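You operate a simulated robot arm through the tools that you are given. There is no shell and no other tool. Be economical: measure what you need, move in short steps, check, and stop when the job is done.

The job below is to be done with a simulated robot arm. You get a single attempt, and the scene is never put back.

TASK
Add both cracked walnuts to the lettuce in the spinner.
Fine: lay the lid on the orange placemat meanwhile and put it back on afterwards.
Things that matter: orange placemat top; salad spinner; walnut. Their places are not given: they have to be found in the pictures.

The check looks at the end state, three seconds after you hand in, the way a careful person would. Anything else that was tipped, shoved, dropped, spilled or broken makes it a failure. Lids that push on must go on centred and level and be pressed home; caps that screw on are set level and turned clockwise until they are tight.

THE ROBOT
A 7-joint arm with a two-finger parallel gripper, fixed in place. Base frame: the origin is at the foot of the arm, x ahead of it, y to its left, z up; the work surface is at about z = 750. Lengths are in mm, angles in rad, forces in N, time in s.
With the tool pointing down near the work surface it reaches from about 300 to 680 mm from the base axis. Its first joint turns from -1.152 to 1.152 rad. Payload 1.57 kg.
The TCP is the grasp point between the finger pads, 30 mm short of the fingertips. In the tool frame z runs along the fingers and y along their closing line. Largest opening 110 mm; finger width 24, thickness 12; the body of the gripper, 48 by 112 mm, starts 78 mm behind the TCP.
Orientation is told as [roll, pitch, yaw] about the base's x, y, z axes, in that order, counted from this pose: with the fingers straight down and closing along the base's y, the tool's x points along the base's -x, its y along +y and its z along -z.

THE INTERFACE
- The arm moves only by the tool jog_arm. Its argument "targets" is one flat list of numbers, 6 for each row, row after row: the shift along the tool's x, y, z in mm, then the turn, a rotation vector about the tool's x, y, z in degrees. In form: [x, y, z, wx, wy, wz, x, y, z, wx, wy, wz, ...]. A call has 1 to 10 rows; each row shifts and turns the commanded pose from where the row before left it, along the tool's axes as they then stand. "claw" is the closure in counts, from 0 (fully open) to 255 (shut), set as the call begins (left out, the last holds). Each row takes 0.2 s and may step no farther than 50 mm and 0.15 rad from the row before; otherwise, or with a gripper value out of range, the whole call is refused. A pose out of reach is approached as far as the arm can. The call stops where the force on the tool passes 40 N (or 10 N more than at its start, if that is more) or the arm is blocked; 0.2 s more then pass. The fingers move at their own pace (about 108 mm/s each) and stop on an object; they squeeze with about 27 N. The grip force told is the motor's: it shows also when the fingers shut on nothing. Time passes only in rows, and 0.2 s behind the last, so rows that do not move let the fingers close. It gives the time, the measured TCP pose, the force on the tool (base axes), the opening and the grip force at its end, in the units of the frame above (readings bear some noise), with the torque about the TCP (base axes, N m) and any sound that the robot's microphone picked up, and new pictures: "show" is both (left out), scene, wrist or none.
- Cameras (640 x 400 px; columns grow to the right, rows downward): "scene" is fixed at [143.4, -366.8, 1393.8]; the picture's right is [0.90, -0.43, 0.00], its down [-0.26, -0.54, -0.80] and it looks along [0.35, 0.73, -0.60] (base axes); focal length 316 px, centre (320, 200). "wrist" rides on the gripper at [70, 16, -141] in the tool frame; the picture's right is [-0.23, 0.97, 0.00], its down [-0.86, -0.20, -0.48] and it looks along [-0.47, -0.11, 0.88] (tool axes); focal length 222 px, centre (320, 200).
- pixel_to_xyz(camera, pixels): there is no depth. For up to 12 entries [column, row, z] of the newest picture of that camera ("zoom" is the newest enlarged one), the place [x, y] in the base frame at which the ray of that pixel passes the height z, good to about 3 mm, but the place of the scene camera against the robot may be out by one fixed shift of up to 25 mm in any direction. No time passes.
- zoom(camera, box): a new picture of the part [left, top, right, bottom] of that camera's present view, enlarged. No time passes.
- close_job(): hands the job in; it is judged then, once.

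Work in short steps. Measure before you move; look again where a grasp or a placing could have gone wrong, and mend it. You have 80 turns and 200 pictures in all, those below and enlarged ones among them. Open the gripper and draw the arm clear of the work before you hand the job in, unless the task says otherwise; then end with one line.

The tools are called after "Call:" as a command line: name --argument value ..., lists and objects as JSON in quotes. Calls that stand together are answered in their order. jog_arm: Moves the arm, as the interface text tells. Its arguments: {"type":"object","properties":{"targets":{"type":"array","items":{"type":"number"}},"claw":{"type":"number"},"show":{"type":"string","enum":["both","scene","wrist","none"]}},"required":["targets"]} The other tools are called the same way: pixel_to_xyz (camera, pixels) gives the place at which the rays of pixels pass given heights; zoom (camera, box) takes an enlarged picture of a part of a camera's view; close_job () hands the job in.

At the start:

```text
clock: 0.0
tcp_pos: [382.3, 42.5, 1159.4]
orientation: [-0.001, 0.0, -0.001]
wrist_force: [-0.1, 0.3, 0.3]
wrist_torque: [0.0, 0.02, -0.02]
opening: 110.1
finger_force: 0.0
```

scene: 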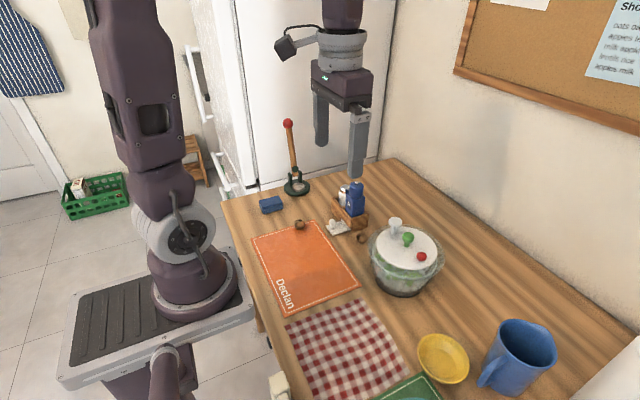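
wrist: 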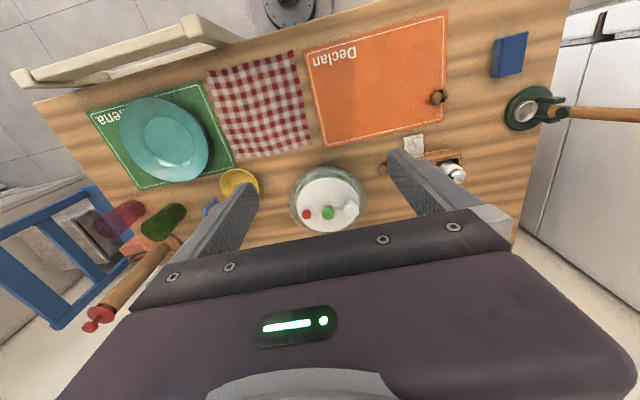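

I begin by enlarging the spinner and walnut regions in both cameras to see the details.

Call:
zoom --camera "scene" --box '[240, 170, 480, 320]'

Call:
zoom --camera "wrist" --box '[280, 80, 480, 240]'

Call:
zoom --camera "scene" --box '[350, 200, 460, 300]'

```text
2.67 times, centred on (360, 245) of scene
```

zoom: 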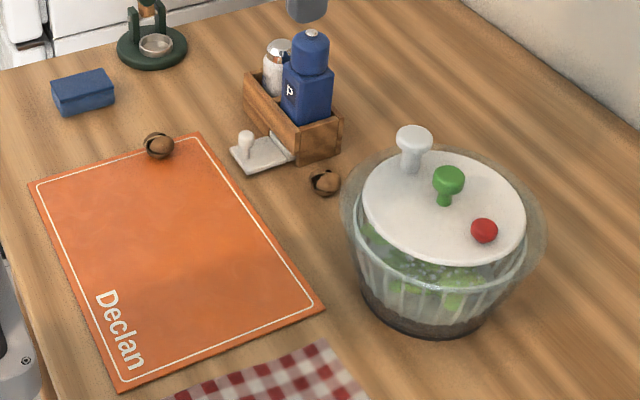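

```text
2.50 times, centred on (380, 160) of wrist
```

zoom: 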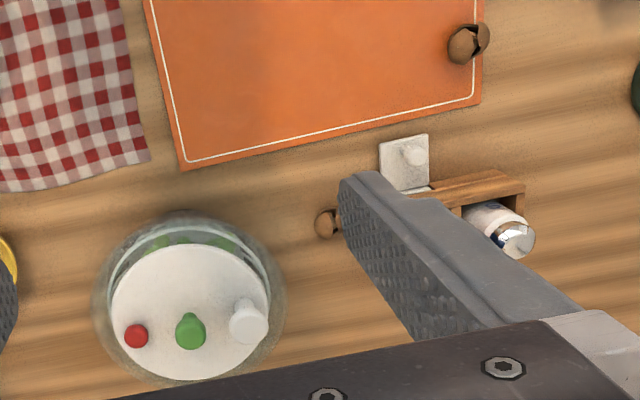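

```text
4.00 times, centred on (405, 250) of scene
```

zoom: 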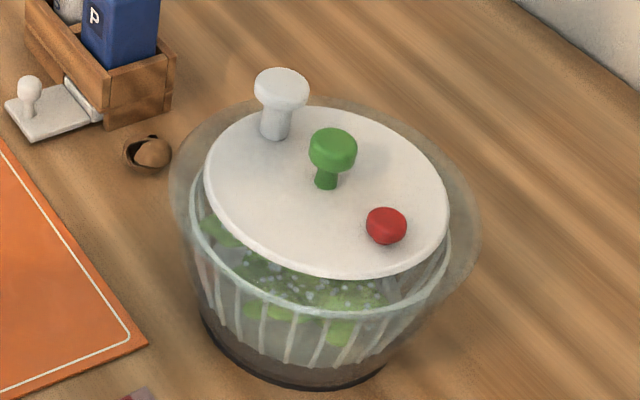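

Measuring key points: lid center/knobs, walnuts, placemat corners from the wrist camera (accurate) and the scene camera for comparison.

Call:
pixel_to_xyz --camera "wrist" --pixels '[[328, 212, 900], [328, 212, 850], [306, 214, 880], [350, 208, 880], [438, 97, 765], [384, 168, 765], [305, 52, 752], [444, 12, 752], [447, 114, 752], [325, 145, 752], [414, 145, 760], [330, 205, 870]]'

Call:
pixel_to_xyz --camera "scene" --pixels '[[408, 238, 900], [408, 238, 850], [421, 257, 880], [395, 222, 880], [300, 225, 765], [362, 238, 765], [360, 286, 752], [315, 221, 752], [252, 239, 752], [286, 315, 752], [400, 294, 752], [408, 246, 870]]'

```text
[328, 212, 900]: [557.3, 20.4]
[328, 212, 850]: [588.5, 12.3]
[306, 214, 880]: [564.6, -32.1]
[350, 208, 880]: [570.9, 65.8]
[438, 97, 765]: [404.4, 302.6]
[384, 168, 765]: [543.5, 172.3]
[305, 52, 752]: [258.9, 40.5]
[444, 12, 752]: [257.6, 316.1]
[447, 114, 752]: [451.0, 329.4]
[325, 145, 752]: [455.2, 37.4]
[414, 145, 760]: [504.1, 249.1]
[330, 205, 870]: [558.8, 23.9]
```

```text
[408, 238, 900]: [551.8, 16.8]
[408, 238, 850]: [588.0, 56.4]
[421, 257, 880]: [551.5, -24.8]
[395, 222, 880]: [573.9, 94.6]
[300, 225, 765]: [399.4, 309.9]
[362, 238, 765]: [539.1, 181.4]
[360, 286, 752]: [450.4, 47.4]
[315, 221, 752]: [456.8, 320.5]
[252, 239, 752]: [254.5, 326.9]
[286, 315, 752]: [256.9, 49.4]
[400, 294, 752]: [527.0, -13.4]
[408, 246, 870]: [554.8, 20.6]
```

Scene offset is about (-4,+9); the green knob is at about (565, 18, 888). I move closer above the spinner for a better look.

Call:
jog_arm --targets '[-35, 0, 35, 0, 0, 0, -35, 0, 35, 0, 0, 0, -28, 0, 40, 0, 0, 0, 0, 0, 0, 0, 0, 0]'

Call:
zoom --camera "wrist" --box '[220, 100, 420, 225]'

```text
clock: 1.0
tcp_pos: [480.4, 42.5, 1046.8]
orientation: [-0.001, -0.001, 0.001]
wrist_force: [-0.1, 0.0, -0.2]
wrist_torque: [0.02, 0.02, -0.03]
opening: 110.0
finger_force: 0.0
```

scene: 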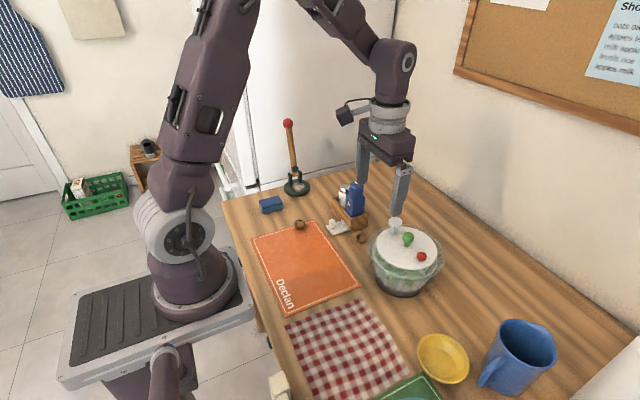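
wrist: 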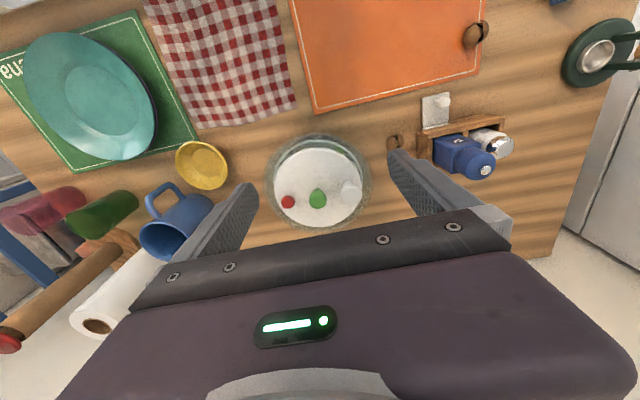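

```text
3.20 times, centred on (320, 162) of wrist
```

zoom: 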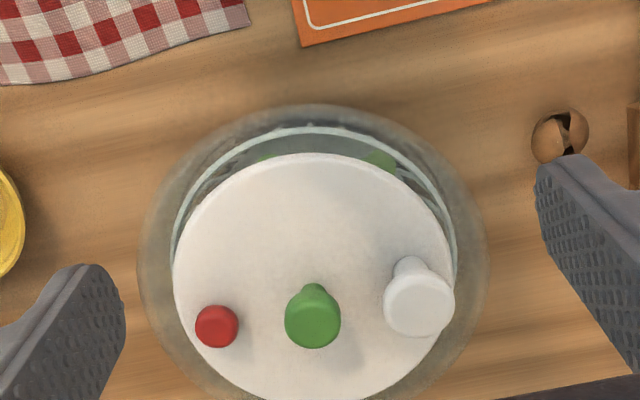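

Lid centred on green knob. I triangulate the lid height and knob with both cameras.

Call:
pixel_to_xyz --camera "zoom" --pixels '[[312, 290, 870], [312, 290, 850], [313, 318, 890], [313, 318, 880], [173, 290, 860], [455, 270, 860], [310, 153, 860], [216, 326, 870], [418, 305, 900], [418, 305, 880], [555, 138, 765], [137, 265, 860]]'

Call:
pixel_to_xyz --camera "scene" --pixels '[[406.3, 246.3, 870], [406.3, 246.3, 850], [408.3, 237, 890], [408.3, 237, 880], [376.2, 241.3, 860], [437, 252.5, 860], [402, 268, 860], [421.5, 255.5, 870], [395.3, 221.7, 900], [395.3, 221.7, 880]]'

```text
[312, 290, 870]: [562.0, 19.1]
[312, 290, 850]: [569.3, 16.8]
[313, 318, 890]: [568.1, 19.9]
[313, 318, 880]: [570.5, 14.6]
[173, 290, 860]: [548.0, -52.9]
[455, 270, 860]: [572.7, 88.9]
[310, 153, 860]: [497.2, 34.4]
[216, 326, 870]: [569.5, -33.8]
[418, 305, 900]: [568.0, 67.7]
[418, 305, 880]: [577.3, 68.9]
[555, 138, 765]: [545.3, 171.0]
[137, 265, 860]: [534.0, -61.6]
```

```text
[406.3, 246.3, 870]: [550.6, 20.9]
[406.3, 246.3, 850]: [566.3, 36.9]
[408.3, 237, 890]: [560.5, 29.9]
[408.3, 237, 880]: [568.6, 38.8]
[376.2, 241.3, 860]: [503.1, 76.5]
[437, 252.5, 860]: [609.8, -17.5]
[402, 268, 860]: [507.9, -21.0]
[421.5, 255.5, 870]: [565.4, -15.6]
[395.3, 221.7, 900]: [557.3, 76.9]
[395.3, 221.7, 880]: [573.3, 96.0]
```

Lid top ≈862, green knob centre ≈(566,19), top ≈890; white/red knobs lie along y, so I must close along x. I shift above the knob and rotate the tool -90°.

Call:
jog_arm --targets '[-43, -12, 0, 0, 0, -8.5, 0, 0, 0, 0, 0, -8.5, 0, 0, 0, 0, 0, -8.5, 0, 0, 0, 0, 0, -8.5, 0, 0, 0, 0, 0, -8.5, 0, 0, 0, 0, 0, -8.5, 0, 0, 0, 0, 0, -8.5, 0, 0, 0, 0, 0, -8.5, 0, 0, 0, 0, 0, -8.5, 0, 0, 0, 0, 0, -8.5]' --show "none"

```text
clock: 3.2
tcp_pos: [524.7, 31.0, 1049.0]
orientation: [0.0, 0.0, 1.486]
wrist_force: [0.3, 1.2, -0.1]
wrist_torque: [0.0, -0.02, 0.0]
opening: 110.1
finger_force: 0.0
```

Finishing the turn and centring over the knob at a height of ~985.

Call:
jog_arm --targets '[0, 0, 0, 0, 0, -4.9, 12, -41, 20, 0, 0, 0, 0, 0, 40, 0, 0, 0, 0, 0, 0, 0, 0, 0]'

Call:
zoom --camera "scene" --box '[350, 180, 460, 300]'

```text
clock: 4.2
tcp_pos: [565.6, 18.5, 987.6]
orientation: [0.0, -0.001, 1.571]
wrist_force: [-1.0, 0.4, 0.0]
wrist_torque: [0.01, -0.02, 0.01]
opening: 110.0
finger_force: 0.2
```

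scene: 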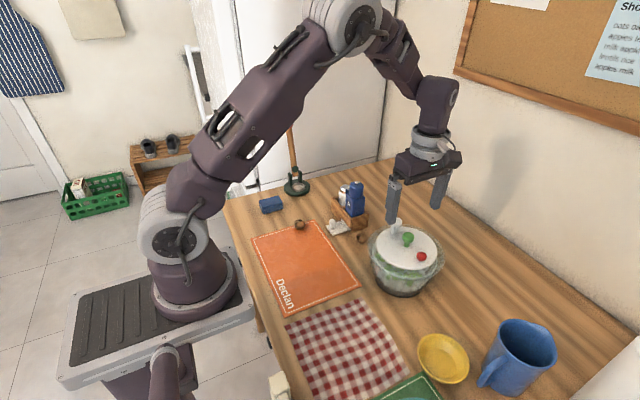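
wrist: 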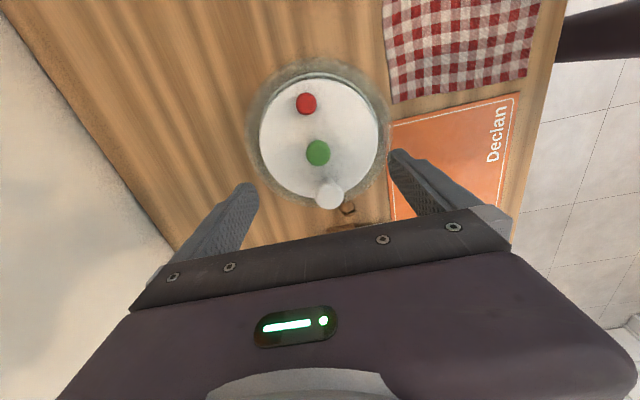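

```text
3.33 times, centred on (405, 240) of scene
```

zoom: 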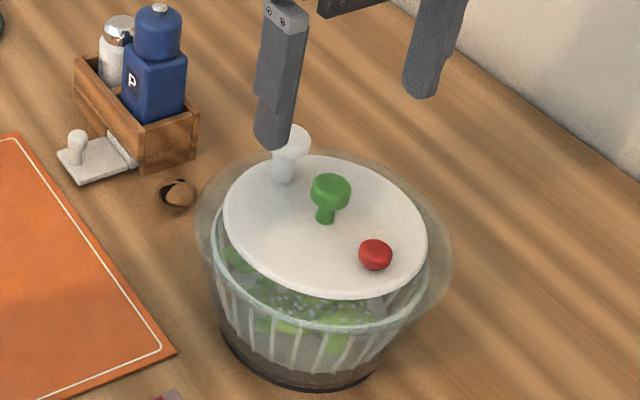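

Refining the knob position from this view: green top at (318,153), red (306,104), white (330,194).

Call:
pixel_to_xyz --camera "wrist" --pixels '[[318, 153, 890], [318, 153, 880], [318, 161, 862], [306, 104, 875], [330, 194, 900], [259, 138, 860], [379, 138, 860], [317, 78, 860], [348, 209, 765]]'

Call:
zoom --camera "wrist" --box '[240, 60, 400, 220]'

```text
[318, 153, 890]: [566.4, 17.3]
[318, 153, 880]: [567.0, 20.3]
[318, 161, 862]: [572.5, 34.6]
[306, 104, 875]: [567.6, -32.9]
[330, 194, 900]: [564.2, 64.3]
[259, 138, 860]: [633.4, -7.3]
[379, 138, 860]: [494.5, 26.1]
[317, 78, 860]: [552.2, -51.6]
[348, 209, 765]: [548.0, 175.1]
```

```text
2.50 times, centred on (320, 140) of wrist
```

zoom: 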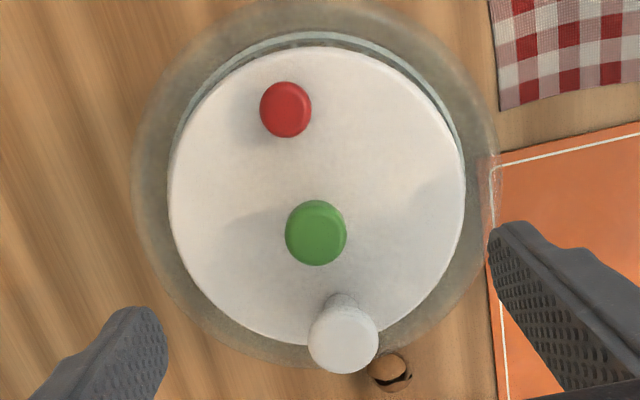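

Knob at (566,18), directly under the TCP. I pre-close to ~50 mm and descend to z≈898.

Call:
jog_arm --targets '[0, 0, 0, 0, 0, 0, 0, 0, 30, 0, 0, 0, 0, 0, 30, 0, 0, 0, 0, 0, 20, 0, 0, 0, 0, 0, 9, 0, 0, 0, 0, 0, 0, 0, 0, 0]' --claw 139

Call:
zoom --camera "scene" --box '[350, 180, 460, 300]'

```text
clock: 5.6
tcp_pos: [564.2, 20.1, 899.2]
orientation: [0.0, 0.001, 1.569]
wrist_force: [-0.7, -0.4, -0.9]
wrist_torque: [0.01, 0.0, 0.02]
opening: 50.1
finger_force: 0.1
```

scene: 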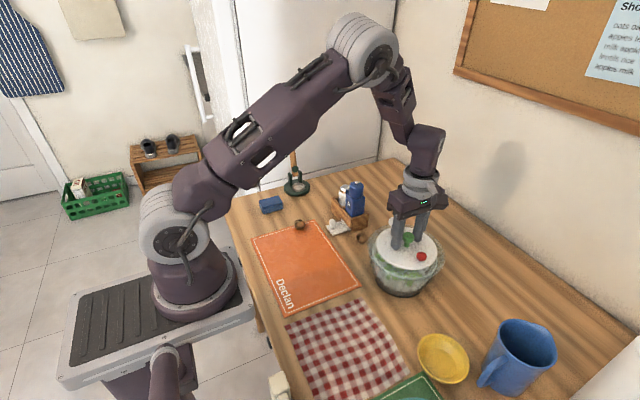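
wrist: 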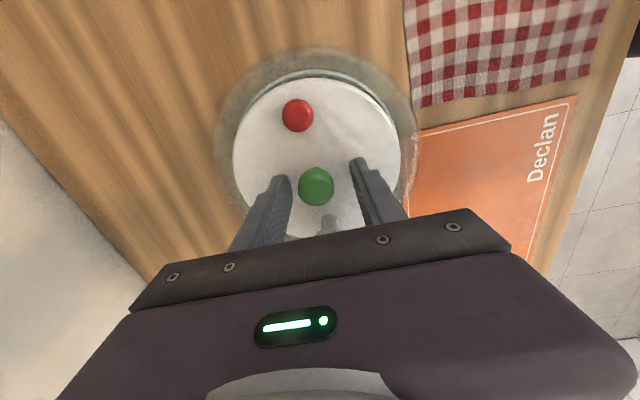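

```text
3.33 times, centred on (405, 240) of scene
```

zoom: 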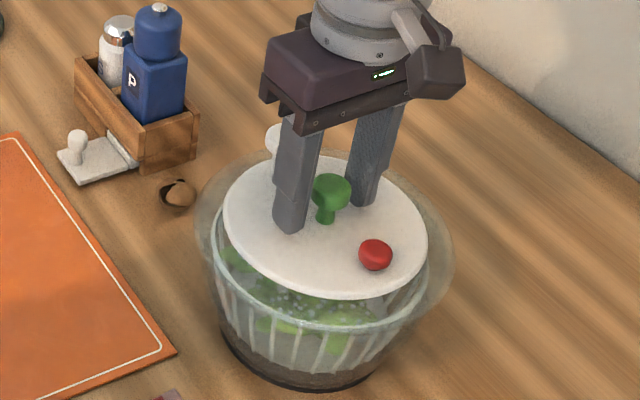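

Fingers straddle the green knob; close gently and check the opening.

Call:
pixel_to_xyz --camera "wrist" --pixels '[[316, 186, 890], [316, 186, 882]]'

Call:
jog_arm --targets '[0, 0, 0, 0, 0, 0, 0, 0, 0, 0, 0, 0, 0, 0, 0, 0, 0, 0]' --claw 255

```text
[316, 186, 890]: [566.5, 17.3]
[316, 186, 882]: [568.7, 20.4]
```

```text
clock: 6.4
tcp_pos: [564.2, 19.3, 900.3]
orientation: [0.0, -0.001, 1.569]
wrist_force: [-0.1, -0.3, -0.3]
wrist_torque: [-0.03, 0.03, -0.04]
opening: 25.8
finger_force: 27.2
heard: snap
```

scene: 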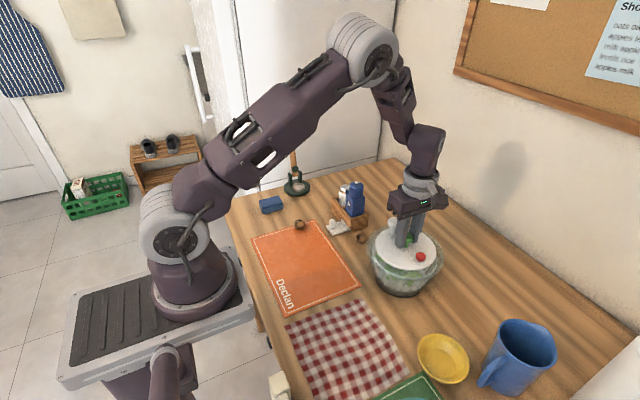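
wrist: 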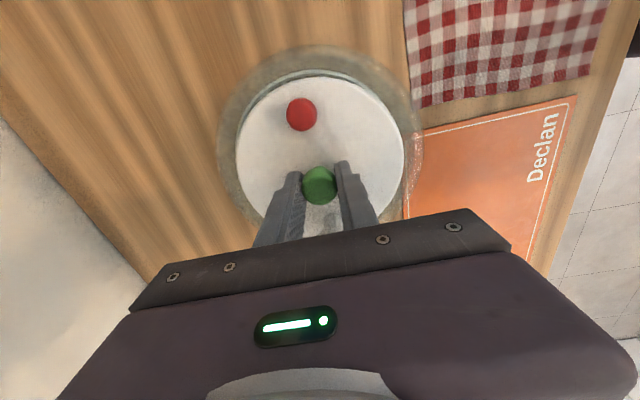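

Gripped at 25.8 mm, but a "snap" was heard; I look closely before lifting.

Call:
zoom --camera "scene" --box '[350, 180, 460, 300]'

Call:
zoom --camera "wrist" --box '[200, 40, 440, 240]'

```text
3.33 times, centred on (405, 240) of scene
```

zoom: 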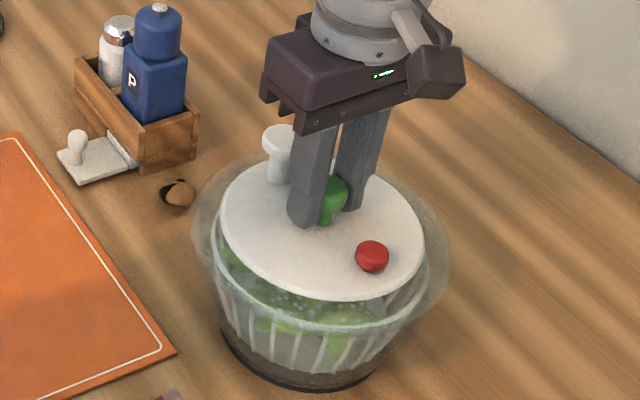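

```text
2.00 times, centred on (320, 140) of wrist
```

zoom: 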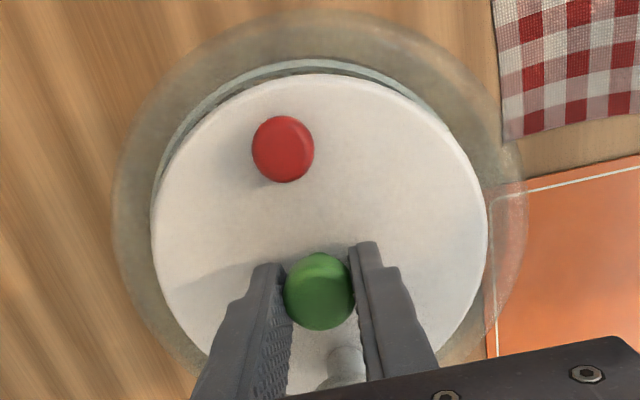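

The lid shifted about 1 mm and unlatched from the bowl; the bowl stayed. I lift gently and watch the force.

Call:
jog_arm --targets '[0, 0, -5, 0, 0, 0, 0, 0, -5, 0, 0, 0, 0, 0, -8, 0, 0, 0, 0, 0, 0, 0, 0, 0]'

Call:
zoom --camera "scene" --box '[350, 180, 460, 300]'

```text
clock: 7.4
tcp_pos: [564.1, 19.8, 917.7]
orientation: [0.0, 0.0, 1.569]
wrist_force: [0.0, 0.7, -1.0]
wrist_torque: [0.05, -0.01, 0.01]
opening: 25.9
finger_force: 27.1
```

scene: 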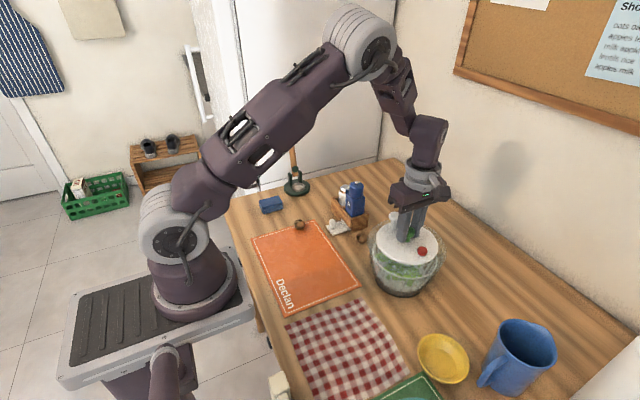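
wrist: 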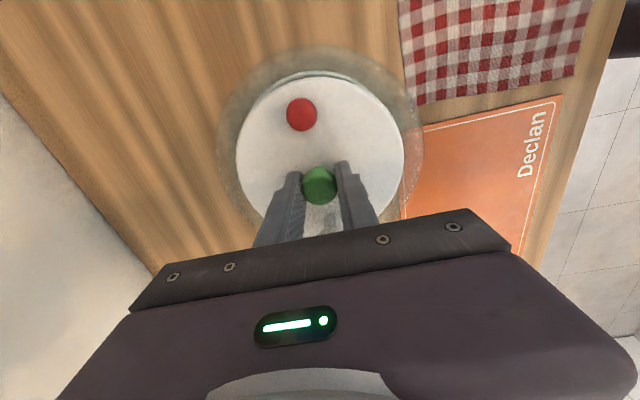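

```text
3.33 times, centred on (405, 240) of scene
```

zoom: 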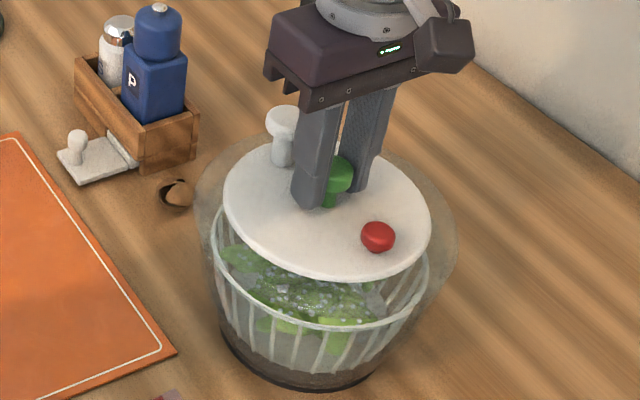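

The lid came away freely (~1 N). Lift further to see its full shape.

Call:
jog_arm --targets '[0, 0, -25, 0, 0, 0, 0, 0, -30, 0, 0, 0, 0, 0, -30, 0, 0, 0, 0, 0, -30, 0, 0, 0, 0, 0, 0, 0, 0, 0]'

Call:
zoom --camera "scene" --box '[330, 140, 480, 300]'

```text
clock: 8.6
tcp_pos: [566.0, 19.7, 1033.9]
orientation: [0.0, 0.0, 1.568]
wrist_force: [0.1, -0.1, -2.3]
wrist_torque: [-0.01, -0.03, -0.01]
opening: 25.8
finger_force: 27.0
```

scene: 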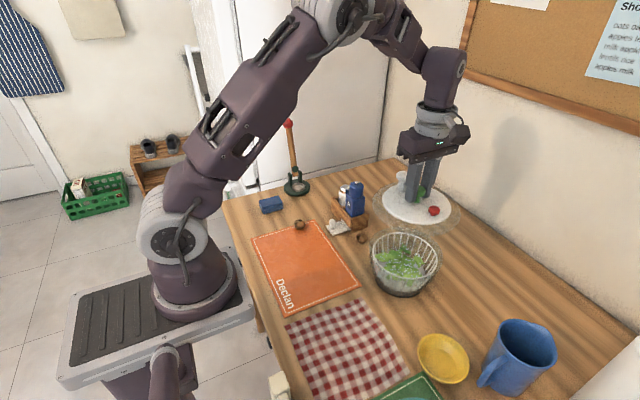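
wrist: 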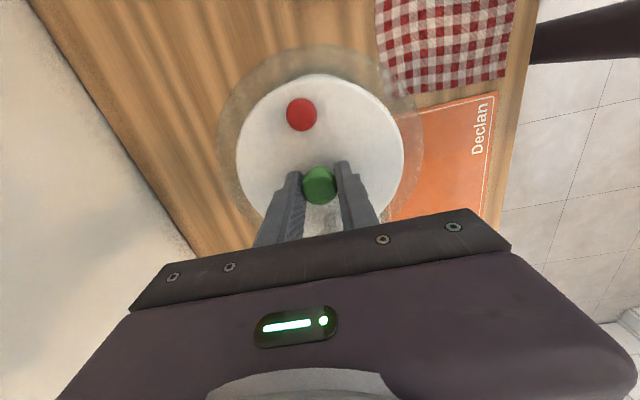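

```text
2.50 times, centred on (405, 220) of scene
```

zoom: 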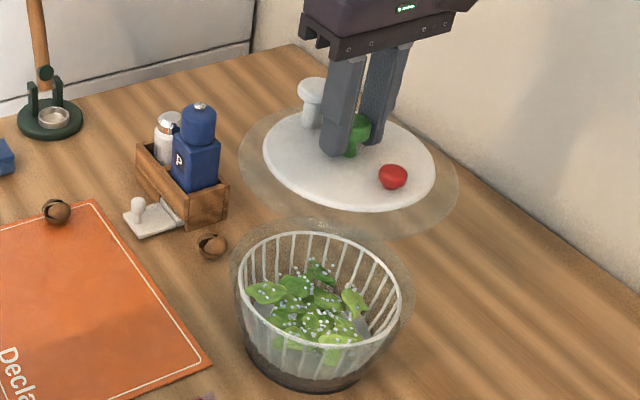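

Lid is a white disc with a clear flange (~90 mm radius), light. I carry it to over the mat centre (355,145).

Call:
jog_arm --targets '[-20, 35, 0, 0, 0, 0, -25, 42, 0, 0, 0, 0, -25, 42, 0, 0, 0, 0, -25, 42, 0, 0, 0, 0, -20, 35, 0, 0, 0, 0, -10, 15, 0, 0, 0, 0, 0, 0, 0, 0, 0, 0]'

```text
clock: 10.2
tcp_pos: [353.8, 144.4, 1033.7]
orientation: [0.001, 0.0, 1.569]
wrist_force: [-0.1, -0.8, -1.4]
wrist_torque: [-0.03, 0.02, 0.04]
opening: 25.8
finger_force: 26.7
```

scene: 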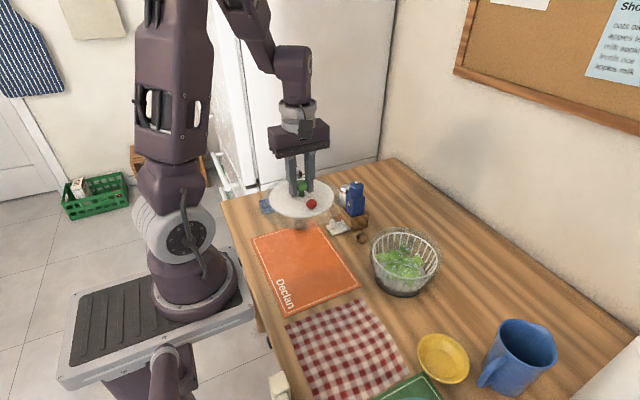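
wrist: 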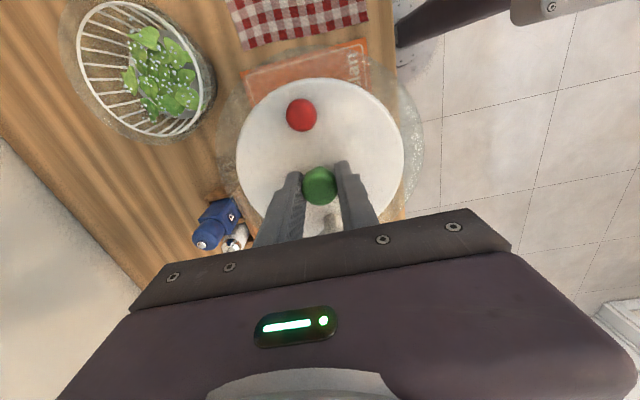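

Lowering in steps to z≈835, then looking.

Call:
jog_arm --targets '[0, 0, 45, 0, 0, 0, 0, 0, 45, 0, 0, 0, 0, 0, 45, 0, 0, 0, 0, 0, 40, 0, 0, 0, 0, 0, 20, 0, 0, 0, 0, 0, 0, 0, 0, 0]'

Call:
zoom --camera "scene" --box '[230, 160, 390, 320]'

```text
clock: 11.6
tcp_pos: [354.4, 143.6, 837.8]
orientation: [0.0, 0.001, 1.57]
wrist_force: [-0.1, 0.2, -1.7]
wrist_torque: [-0.02, 0.01, -0.02]
opening: 25.9
finger_force: 26.8
```

scene: 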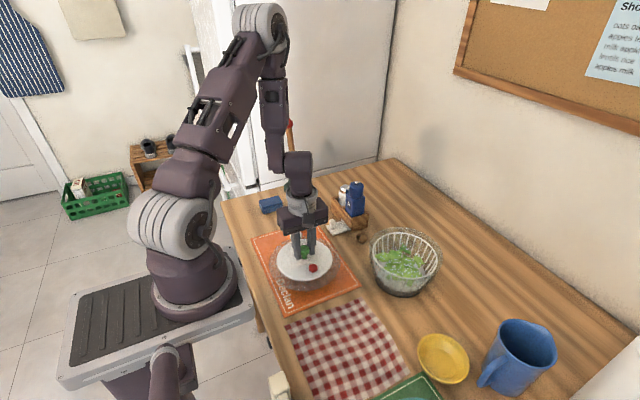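
wrist: 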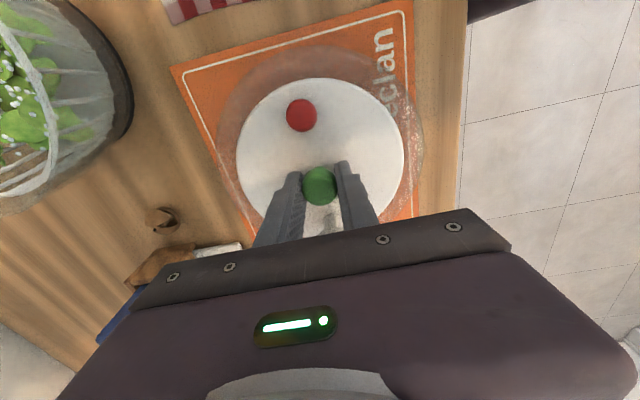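

```text
2.50 times, centred on (310, 240) of scene
```

zoom: 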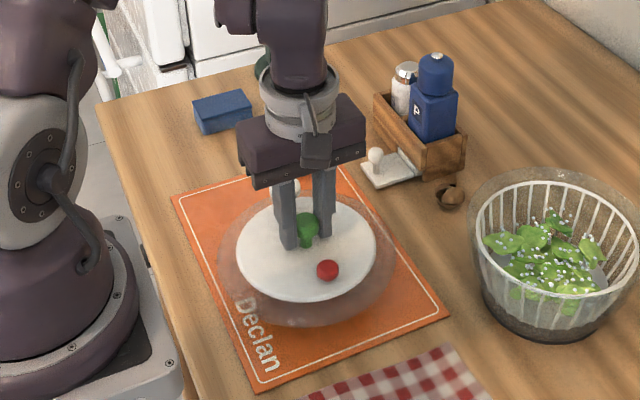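

The lid sits inside the mat. Lower slowly, watching the force.

Call:
jog_arm --targets '[-5, 0, 5, 0, 0, 0, 0, 0, 5, 0, 0, 0, 0, 0, 5, 0, 0, 0, 0, 0, 5, 0, 0, 0, 0, 0, 3, 0, 0, 0]' --show "none"

```text
clock: 12.8
tcp_pos: [354.7, 149.8, 814.0]
orientation: [-0.001, 0.001, 1.569]
wrist_force: [0.2, 0.0, -2.4]
wrist_torque: [0.0, 0.02, -0.02]
opening: 25.8
finger_force: 26.8
```

No contact yet; continuing in 3 mm steps.

Call:
jog_arm --targets '[0, 0, 3, 0, 0, 0, 0, 0, 3, 0, 0, 0]' --show "none"

Call:
jog_arm --targets '[0, 0, 2, 0, 0, 0, 0, 0, 2, 0, 0, 0]' --show "scene"

Call:
zoom --camera "scene" --box '[250, 200, 370, 300]'

```text
clock: 13.4
tcp_pos: [354.2, 150.0, 808.8]
orientation: [-0.001, 0.0, 1.569]
wrist_force: [0.0, -0.6, -0.4]
wrist_torque: [0.03, -0.01, 0.0]
opening: 25.5
finger_force: 27.3
```

```text
clock: 14.0
tcp_pos: [353.0, 149.6, 805.9]
orientation: [0.0, 0.0, 1.569]
wrist_force: [-2.1, -1.3, 24.2]
wrist_torque: [-0.05, 0.06, 0.01]
opening: 25.6
finger_force: 27.4
```

scene: 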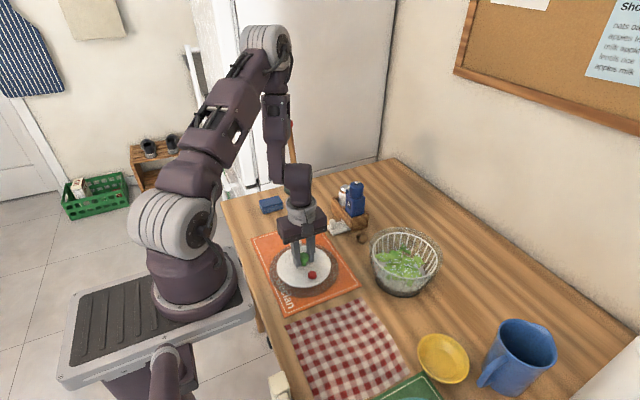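

```text
4.00 times, centred on (310, 250) of scene
```

zoom: 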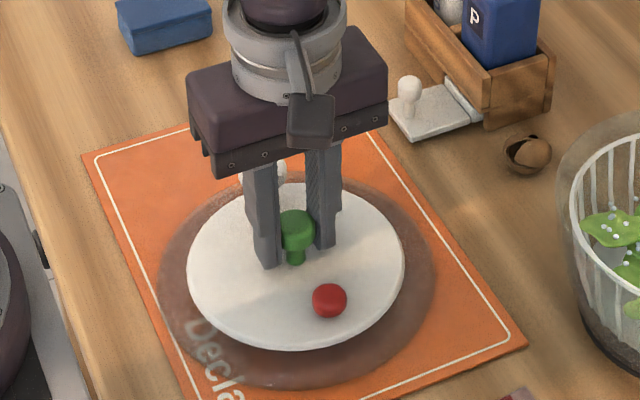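

Contact (24 N) at 806. Relieve 2 mm, open to ~50 mm and rise.

Call:
jog_arm --targets '[0, 0, -1.5, 0, 0, 0, 0, 0, 0, 0, 0, 0]' --show "none"

Call:
jog_arm --targets '[0, 0, 0, 0, 0, 0, 0, 0, 0, 0, 0, 0, 0, 0, -20, 0, 0, 0, 0, 0, -40, 0, 0, 0, 0, 0, -45, 0, 0, 0, 0, 0, -45, 0, 0, 0, 0, 0, 0, 0, 0, 0]' --claw 139

Call:
zoom --camera "wrist" --box '[100, 40, 420, 240]'

Call:
zoom --camera "scene" --box '[230, 160, 470, 310]'

```text
clock: 14.6
tcp_pos: [354.5, 149.3, 806.9]
orientation: [-0.001, -0.001, 1.569]
wrist_force: [-0.1, -0.1, -0.9]
wrist_torque: [0.0, 0.02, 0.0]
opening: 26.0
finger_force: 26.6
```

```text
clock: 16.2
tcp_pos: [352.6, 149.4, 957.4]
orientation: [-0.001, 0.0, 1.57]
wrist_force: [0.6, -0.4, 0.6]
wrist_torque: [0.05, 0.0, 0.0]
opening: 49.9
finger_force: 0.1
```

scene: 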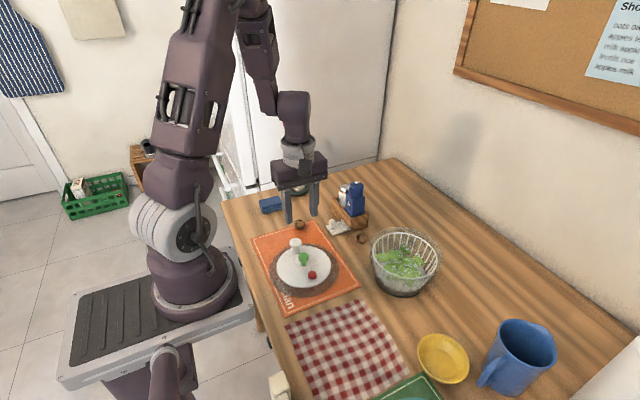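
wrist: 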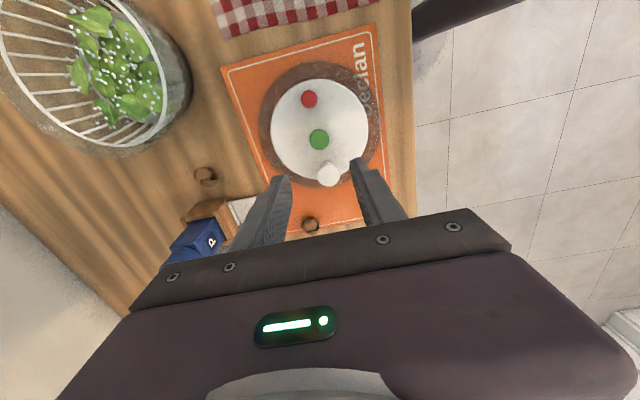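

```text
2.00 times, centred on (260, 140) of wrist
```

zoom: 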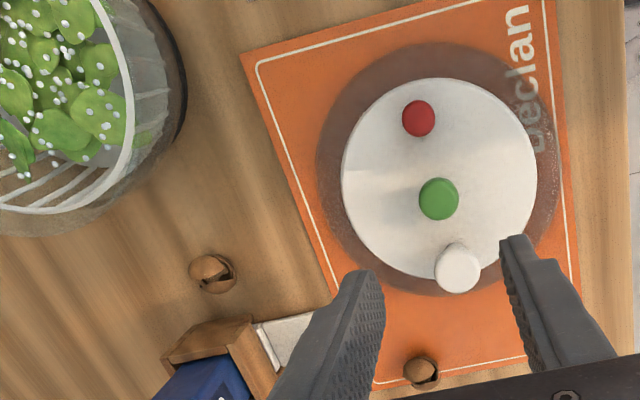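

```text
2.67 times, centred on (350, 235) of scene
```

zoom: 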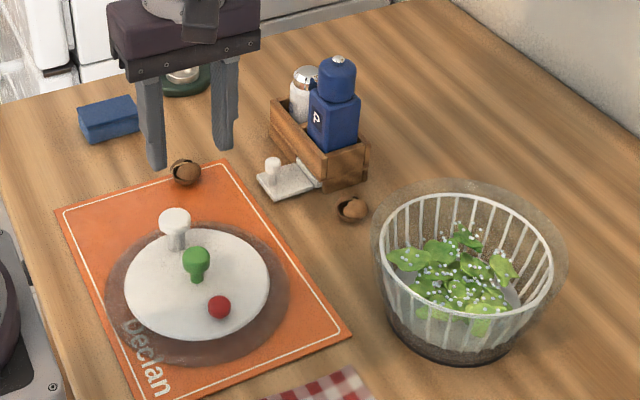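

The lid lies safely on the mat. Now to hover above walnut A near (404,303).

Call:
jog_arm --targets '[-45, -17, 0, 0, 0, 0, -45, -17, 20, 0, 0, 0, -45, -17, 30, 0, 0, 0, -10, 0, 20, 0, 0, 0, 0, 0, 0, 0, 0, 0]'

Call:
zoom --camera "wrist" --box '[220, 80, 420, 240]'

```text
refused: row 2 steps farther than a row can; nothing moved
```

```text
2.50 times, centred on (320, 160) of wrist
```

zoom: 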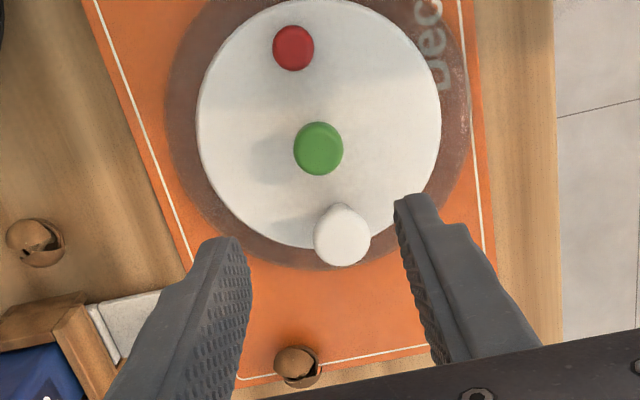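

A step was too long; repeating with shorter rows.

Call:
jog_arm --targets '[-40, -17, 0, 0, 0, 0, -40, -17, 10, 0, 0, 0, -40, -17, 20, 0, 0, 0, -25, 0, 30, 0, 0, 0, 0, 0, 0, 0, 0, 0]'

Call:
zoom --camera "wrist" --box '[220, 80, 420, 240]'

```text
clock: 17.4
tcp_pos: [404.3, 295.5, 895.6]
orientation: [0.0, 0.0, 1.569]
wrist_force: [-0.6, 0.4, 0.6]
wrist_torque: [-0.03, -0.01, 0.05]
opening: 49.9
finger_force: 0.0
```

scene: 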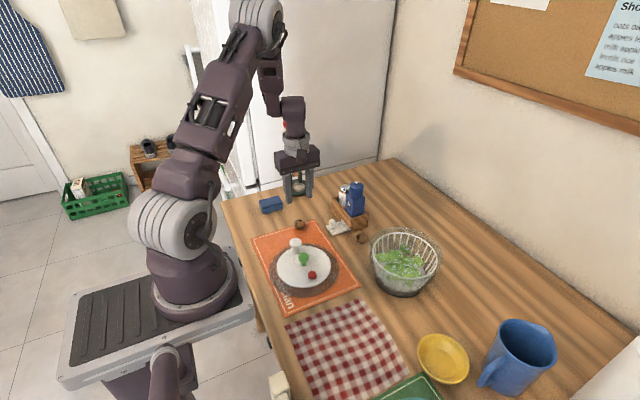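
wrist: 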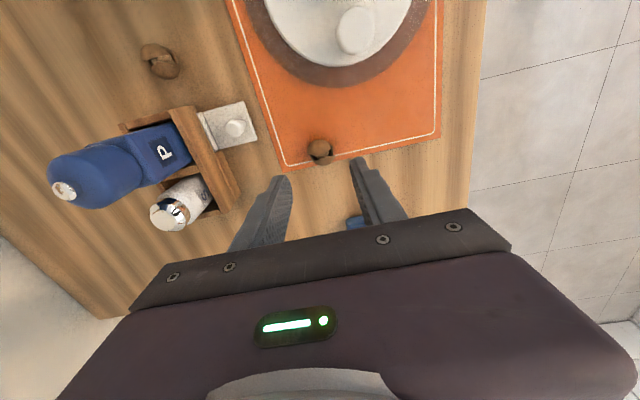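

```text
2.50 times, centred on (320, 160) of wrist
```

zoom: 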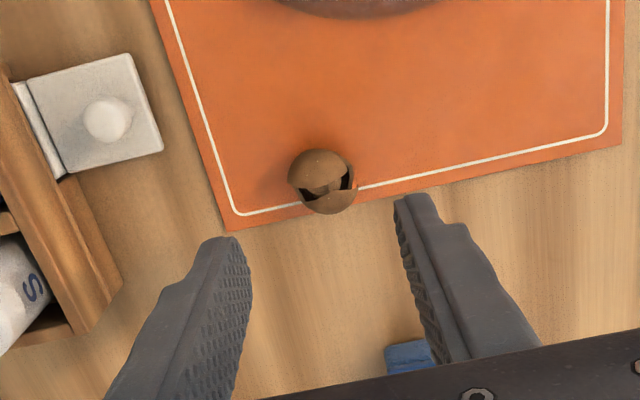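

Walnut A at zoom pixel (322,182), about 27 mm wide; walnut B at wrist (158,61). Measuring both.

Call:
pixel_to_xyz --camera "zoom" --pixels '[[322, 182, 765], [288, 182, 765], [356, 185, 765], [322, 150, 765], [330, 214, 752]]'

Call:
pixel_to_xyz --camera "wrist" --pixels '[[158, 62, 765], [205, 112, 780], [241, 183, 780], [165, 105, 752], [185, 105, 780]]'

Call:
zoom --camera "wrist" --box '[100, 10, 260, 140]'

```text
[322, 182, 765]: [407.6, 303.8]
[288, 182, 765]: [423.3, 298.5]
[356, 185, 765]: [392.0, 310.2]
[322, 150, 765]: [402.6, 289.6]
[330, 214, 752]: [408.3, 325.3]
```

```text
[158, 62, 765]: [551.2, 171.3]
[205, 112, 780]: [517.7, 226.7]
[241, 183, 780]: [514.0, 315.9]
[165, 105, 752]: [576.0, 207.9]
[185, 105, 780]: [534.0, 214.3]
```

```text
3.08 times, centred on (180, 75) of wrist
```

zoom: 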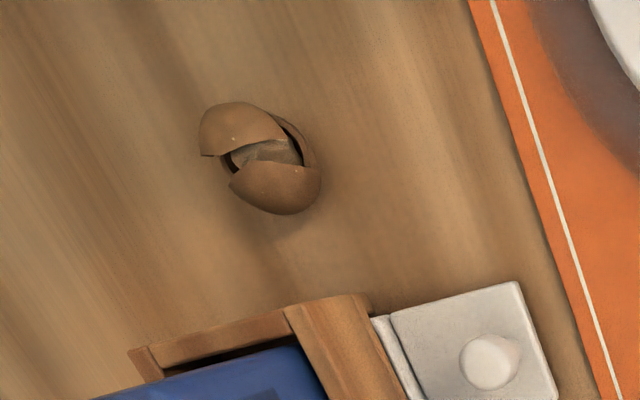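

Walnut A ≈(407.5,304), ~33 mm. Align, open to ~62 mm and descend to z≈788.

Call:
jog_arm --targets '[-8.5, -3, 0, 0, 0, 0, 0, 0, 40, 0, 0, 0, 0, 0, 40, 0, 0, 0, 0, 0, 20, 0, 0, 0, 0, 0, 7, 0, 0, 0, 0, 0, 0, 0, 0, 0]' --claw 112

Call:
zoom --camera "wrist" --box '[220, 100, 420, 240]'

Call:
zoom --camera "scene" --box '[250, 160, 350, 240]'

```text
clock: 18.8
tcp_pos: [407.7, 303.1, 787.9]
orientation: [0.001, -0.001, 1.569]
wrist_force: [0.1, -0.9, -0.3]
wrist_torque: [0.02, -0.01, 0.01]
opening: 61.5
finger_force: 0.1
```

scene: 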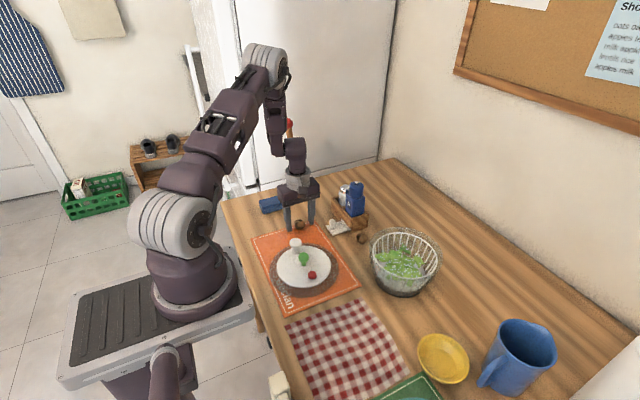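
wrist: 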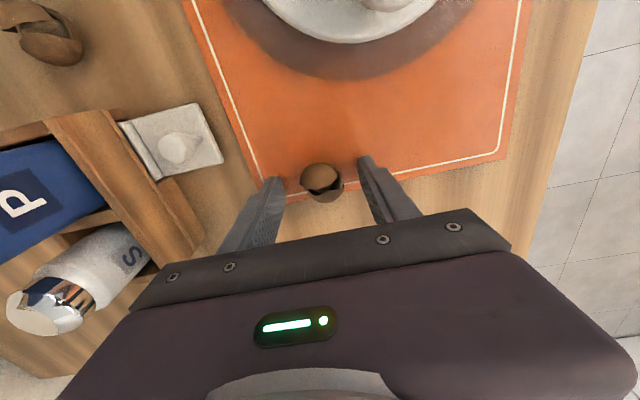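

```text
2.86 times, centred on (320, 170) of wrist
```

zoom: 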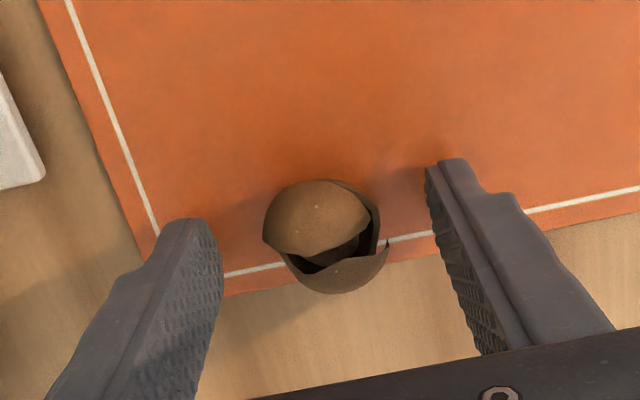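

```text
5.00 times, centred on (300, 200) of scene
```

zoom: 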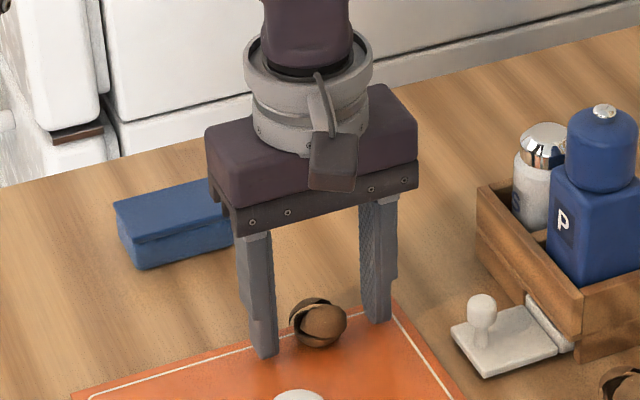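

Checking walnut centre again from here at (321.7,182).

Call:
pixel_to_xyz --camera "wrist" --pixels '[[321.7, 182, 767], [318, 165, 767], [323, 202, 760]]'

```text
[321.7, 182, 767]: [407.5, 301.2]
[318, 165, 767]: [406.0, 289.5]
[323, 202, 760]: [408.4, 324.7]
```

Aligned within 2 mm; lower 3 mm more and close.

Call:
jog_arm --targets '[1, 0, 3, 0, 0, 0]' --show "none"

Call:
jog_arm --targets '[0, 0, 0, 0, 0, 0, 0, 0, 0, 0, 0, 0, 0, 0, 0, 0, 0, 0]' --claw 255 --show "wrist"

```text
clock: 19.2
tcp_pos: [408.4, 302.2, 784.6]
orientation: [0.0, 0.0, 1.569]
wrist_force: [0.4, -0.1, -0.2]
wrist_torque: [-0.02, -0.01, 0.01]
opening: 61.8
finger_force: 0.1
```

```text
clock: 20.0
tcp_pos: [408.3, 302.1, 786.8]
orientation: [0.001, -0.001, 1.568]
wrist_force: [-0.1, -0.3, 0.2]
wrist_torque: [0.0, 0.01, -0.02]
opening: 26.0
finger_force: 27.3
```

wrist: 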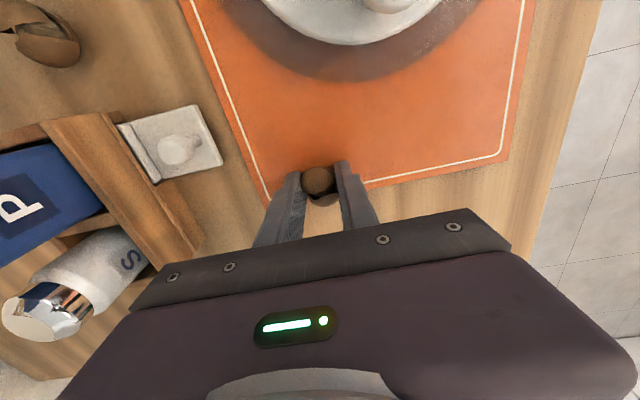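

Held at 26 mm. Lift straight up and check.

Call:
jog_arm --targets '[0, 0, -10, 0, 0, 0, 0, 0, -40, 0, 0, 0, 0, 0, -45, 0, 0, 0, 0, 0, -45, 0, 0, 0, 0, 0, -30, 0, 0, 0, 0, 0, 0, 0, 0, 0]'

Call:
zoom --camera "wrist" --box '[240, 110, 400, 230]'

```text
clock: 21.4
tcp_pos: [409.0, 302.6, 956.1]
orientation: [0.001, 0.0, 1.568]
wrist_force: [0.7, -0.4, -0.1]
wrist_torque: [0.02, -0.02, -0.03]
opening: 26.1
finger_force: 27.3
```

scene: 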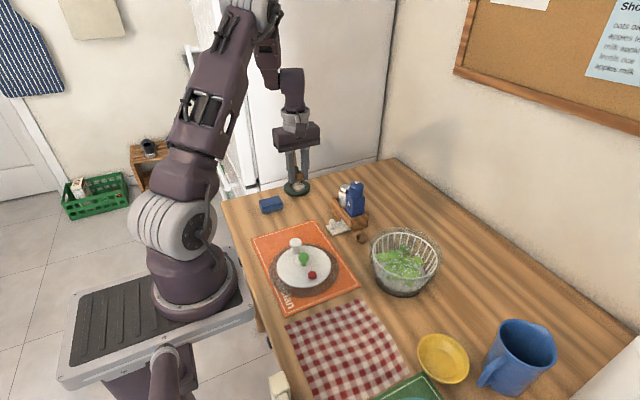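
wrist: 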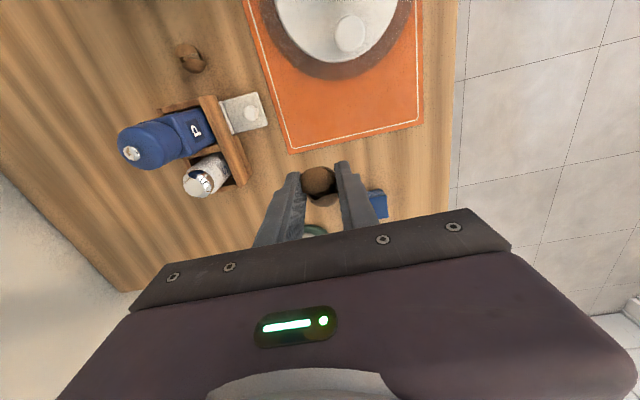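

```text
3.33 times, centred on (320, 170) of wrist
```

zoom: 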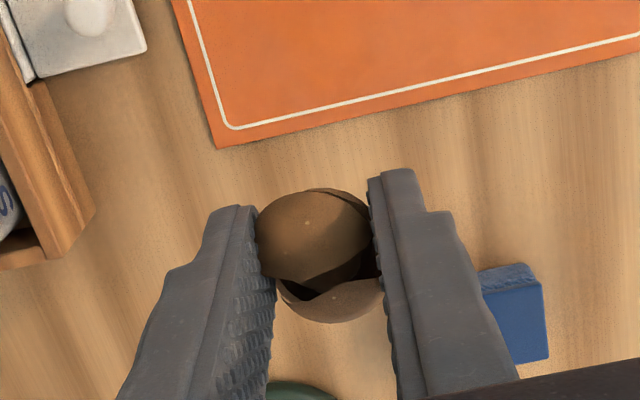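

Walnut A held. Carry over the bowl centre (566,18) at this height (well above the bottles).

Call:
jog_arm --targets '[40.7, -22.4, 0, 0, 0, 0, 40.7, -22.4, 0, 0, 0, 0, 40.7, -22.4, 0, 0, 0, 0, 40.7, -22.4, 0, 0, 0, 0, 40.7, -22.4, 0, 0, 0, 0, 40.7, -22.4, 0, 0, 0, 0, 40.4, -22.4, 0, 0, 0, 0, 0, 0, 0, 0, 0, 0]'

Call:
zoom --camera "wrist" --box '[200, 50, 440, 240]'

Call:
zoom --camera "scene" --box '[350, 180, 460, 310]'

```text
clock: 23.2
tcp_pos: [565.8, 17.0, 958.8]
orientation: [0.001, 0.0, 1.57]
wrist_force: [0.6, -0.3, -0.4]
wrist_torque: [0.01, -0.01, 0.01]
opening: 26.1
finger_force: 27.1
```

scene: 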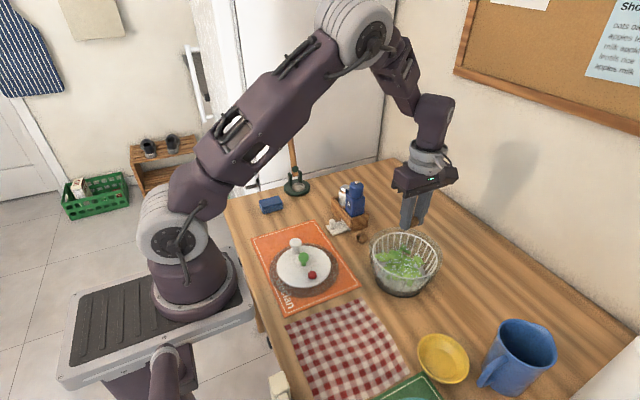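
wrist: 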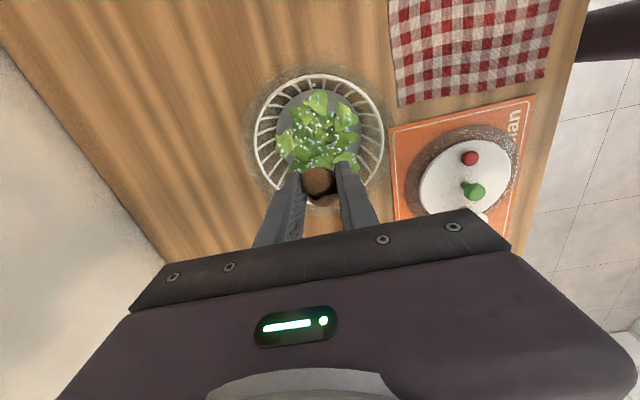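

```text
2.11 times, centred on (320, 145) of wrist
```

zoom: 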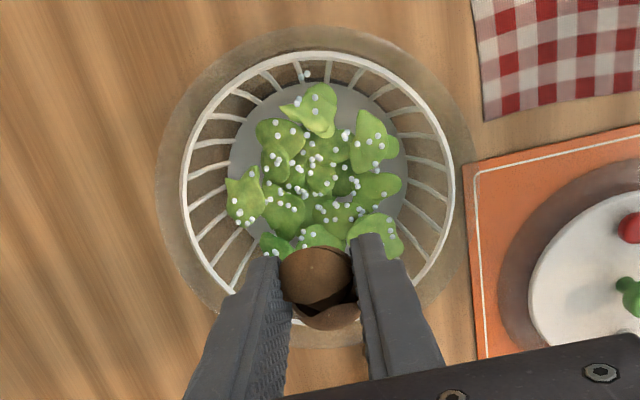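

```text
3.08 times, centred on (405, 245) of scene
```

zoom: 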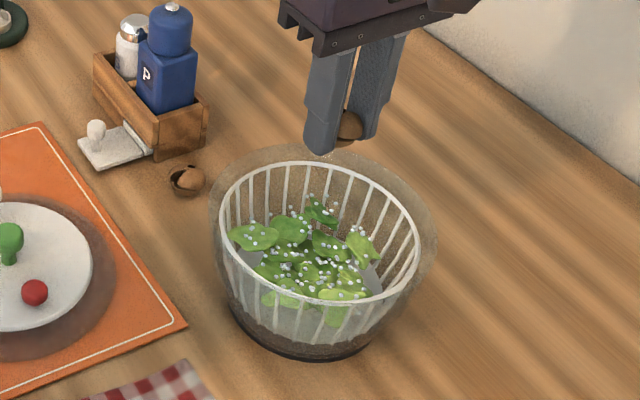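

Measuring the basket rim centre and the lettuce from this view.

Call:
pixel_to_xyz --camera "wrist" --pixels '[[254.6, 138, 850], [384, 147, 850], [318, 74, 850], [318, 130, 790], [318, 92, 775]]'

Call:
pixel_to_xyz --camera "scene" --pixels '[[372, 247, 850], [437, 254, 850], [406, 232, 850], [404, 280, 850], [404, 265, 790], [402, 295, 752]]'

```text
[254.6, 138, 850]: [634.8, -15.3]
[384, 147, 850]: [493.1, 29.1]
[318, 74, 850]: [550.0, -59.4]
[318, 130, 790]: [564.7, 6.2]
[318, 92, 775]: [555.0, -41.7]
```

```text
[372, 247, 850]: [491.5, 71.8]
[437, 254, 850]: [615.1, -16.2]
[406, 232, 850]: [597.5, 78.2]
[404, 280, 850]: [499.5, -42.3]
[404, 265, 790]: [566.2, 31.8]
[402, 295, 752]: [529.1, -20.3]
```

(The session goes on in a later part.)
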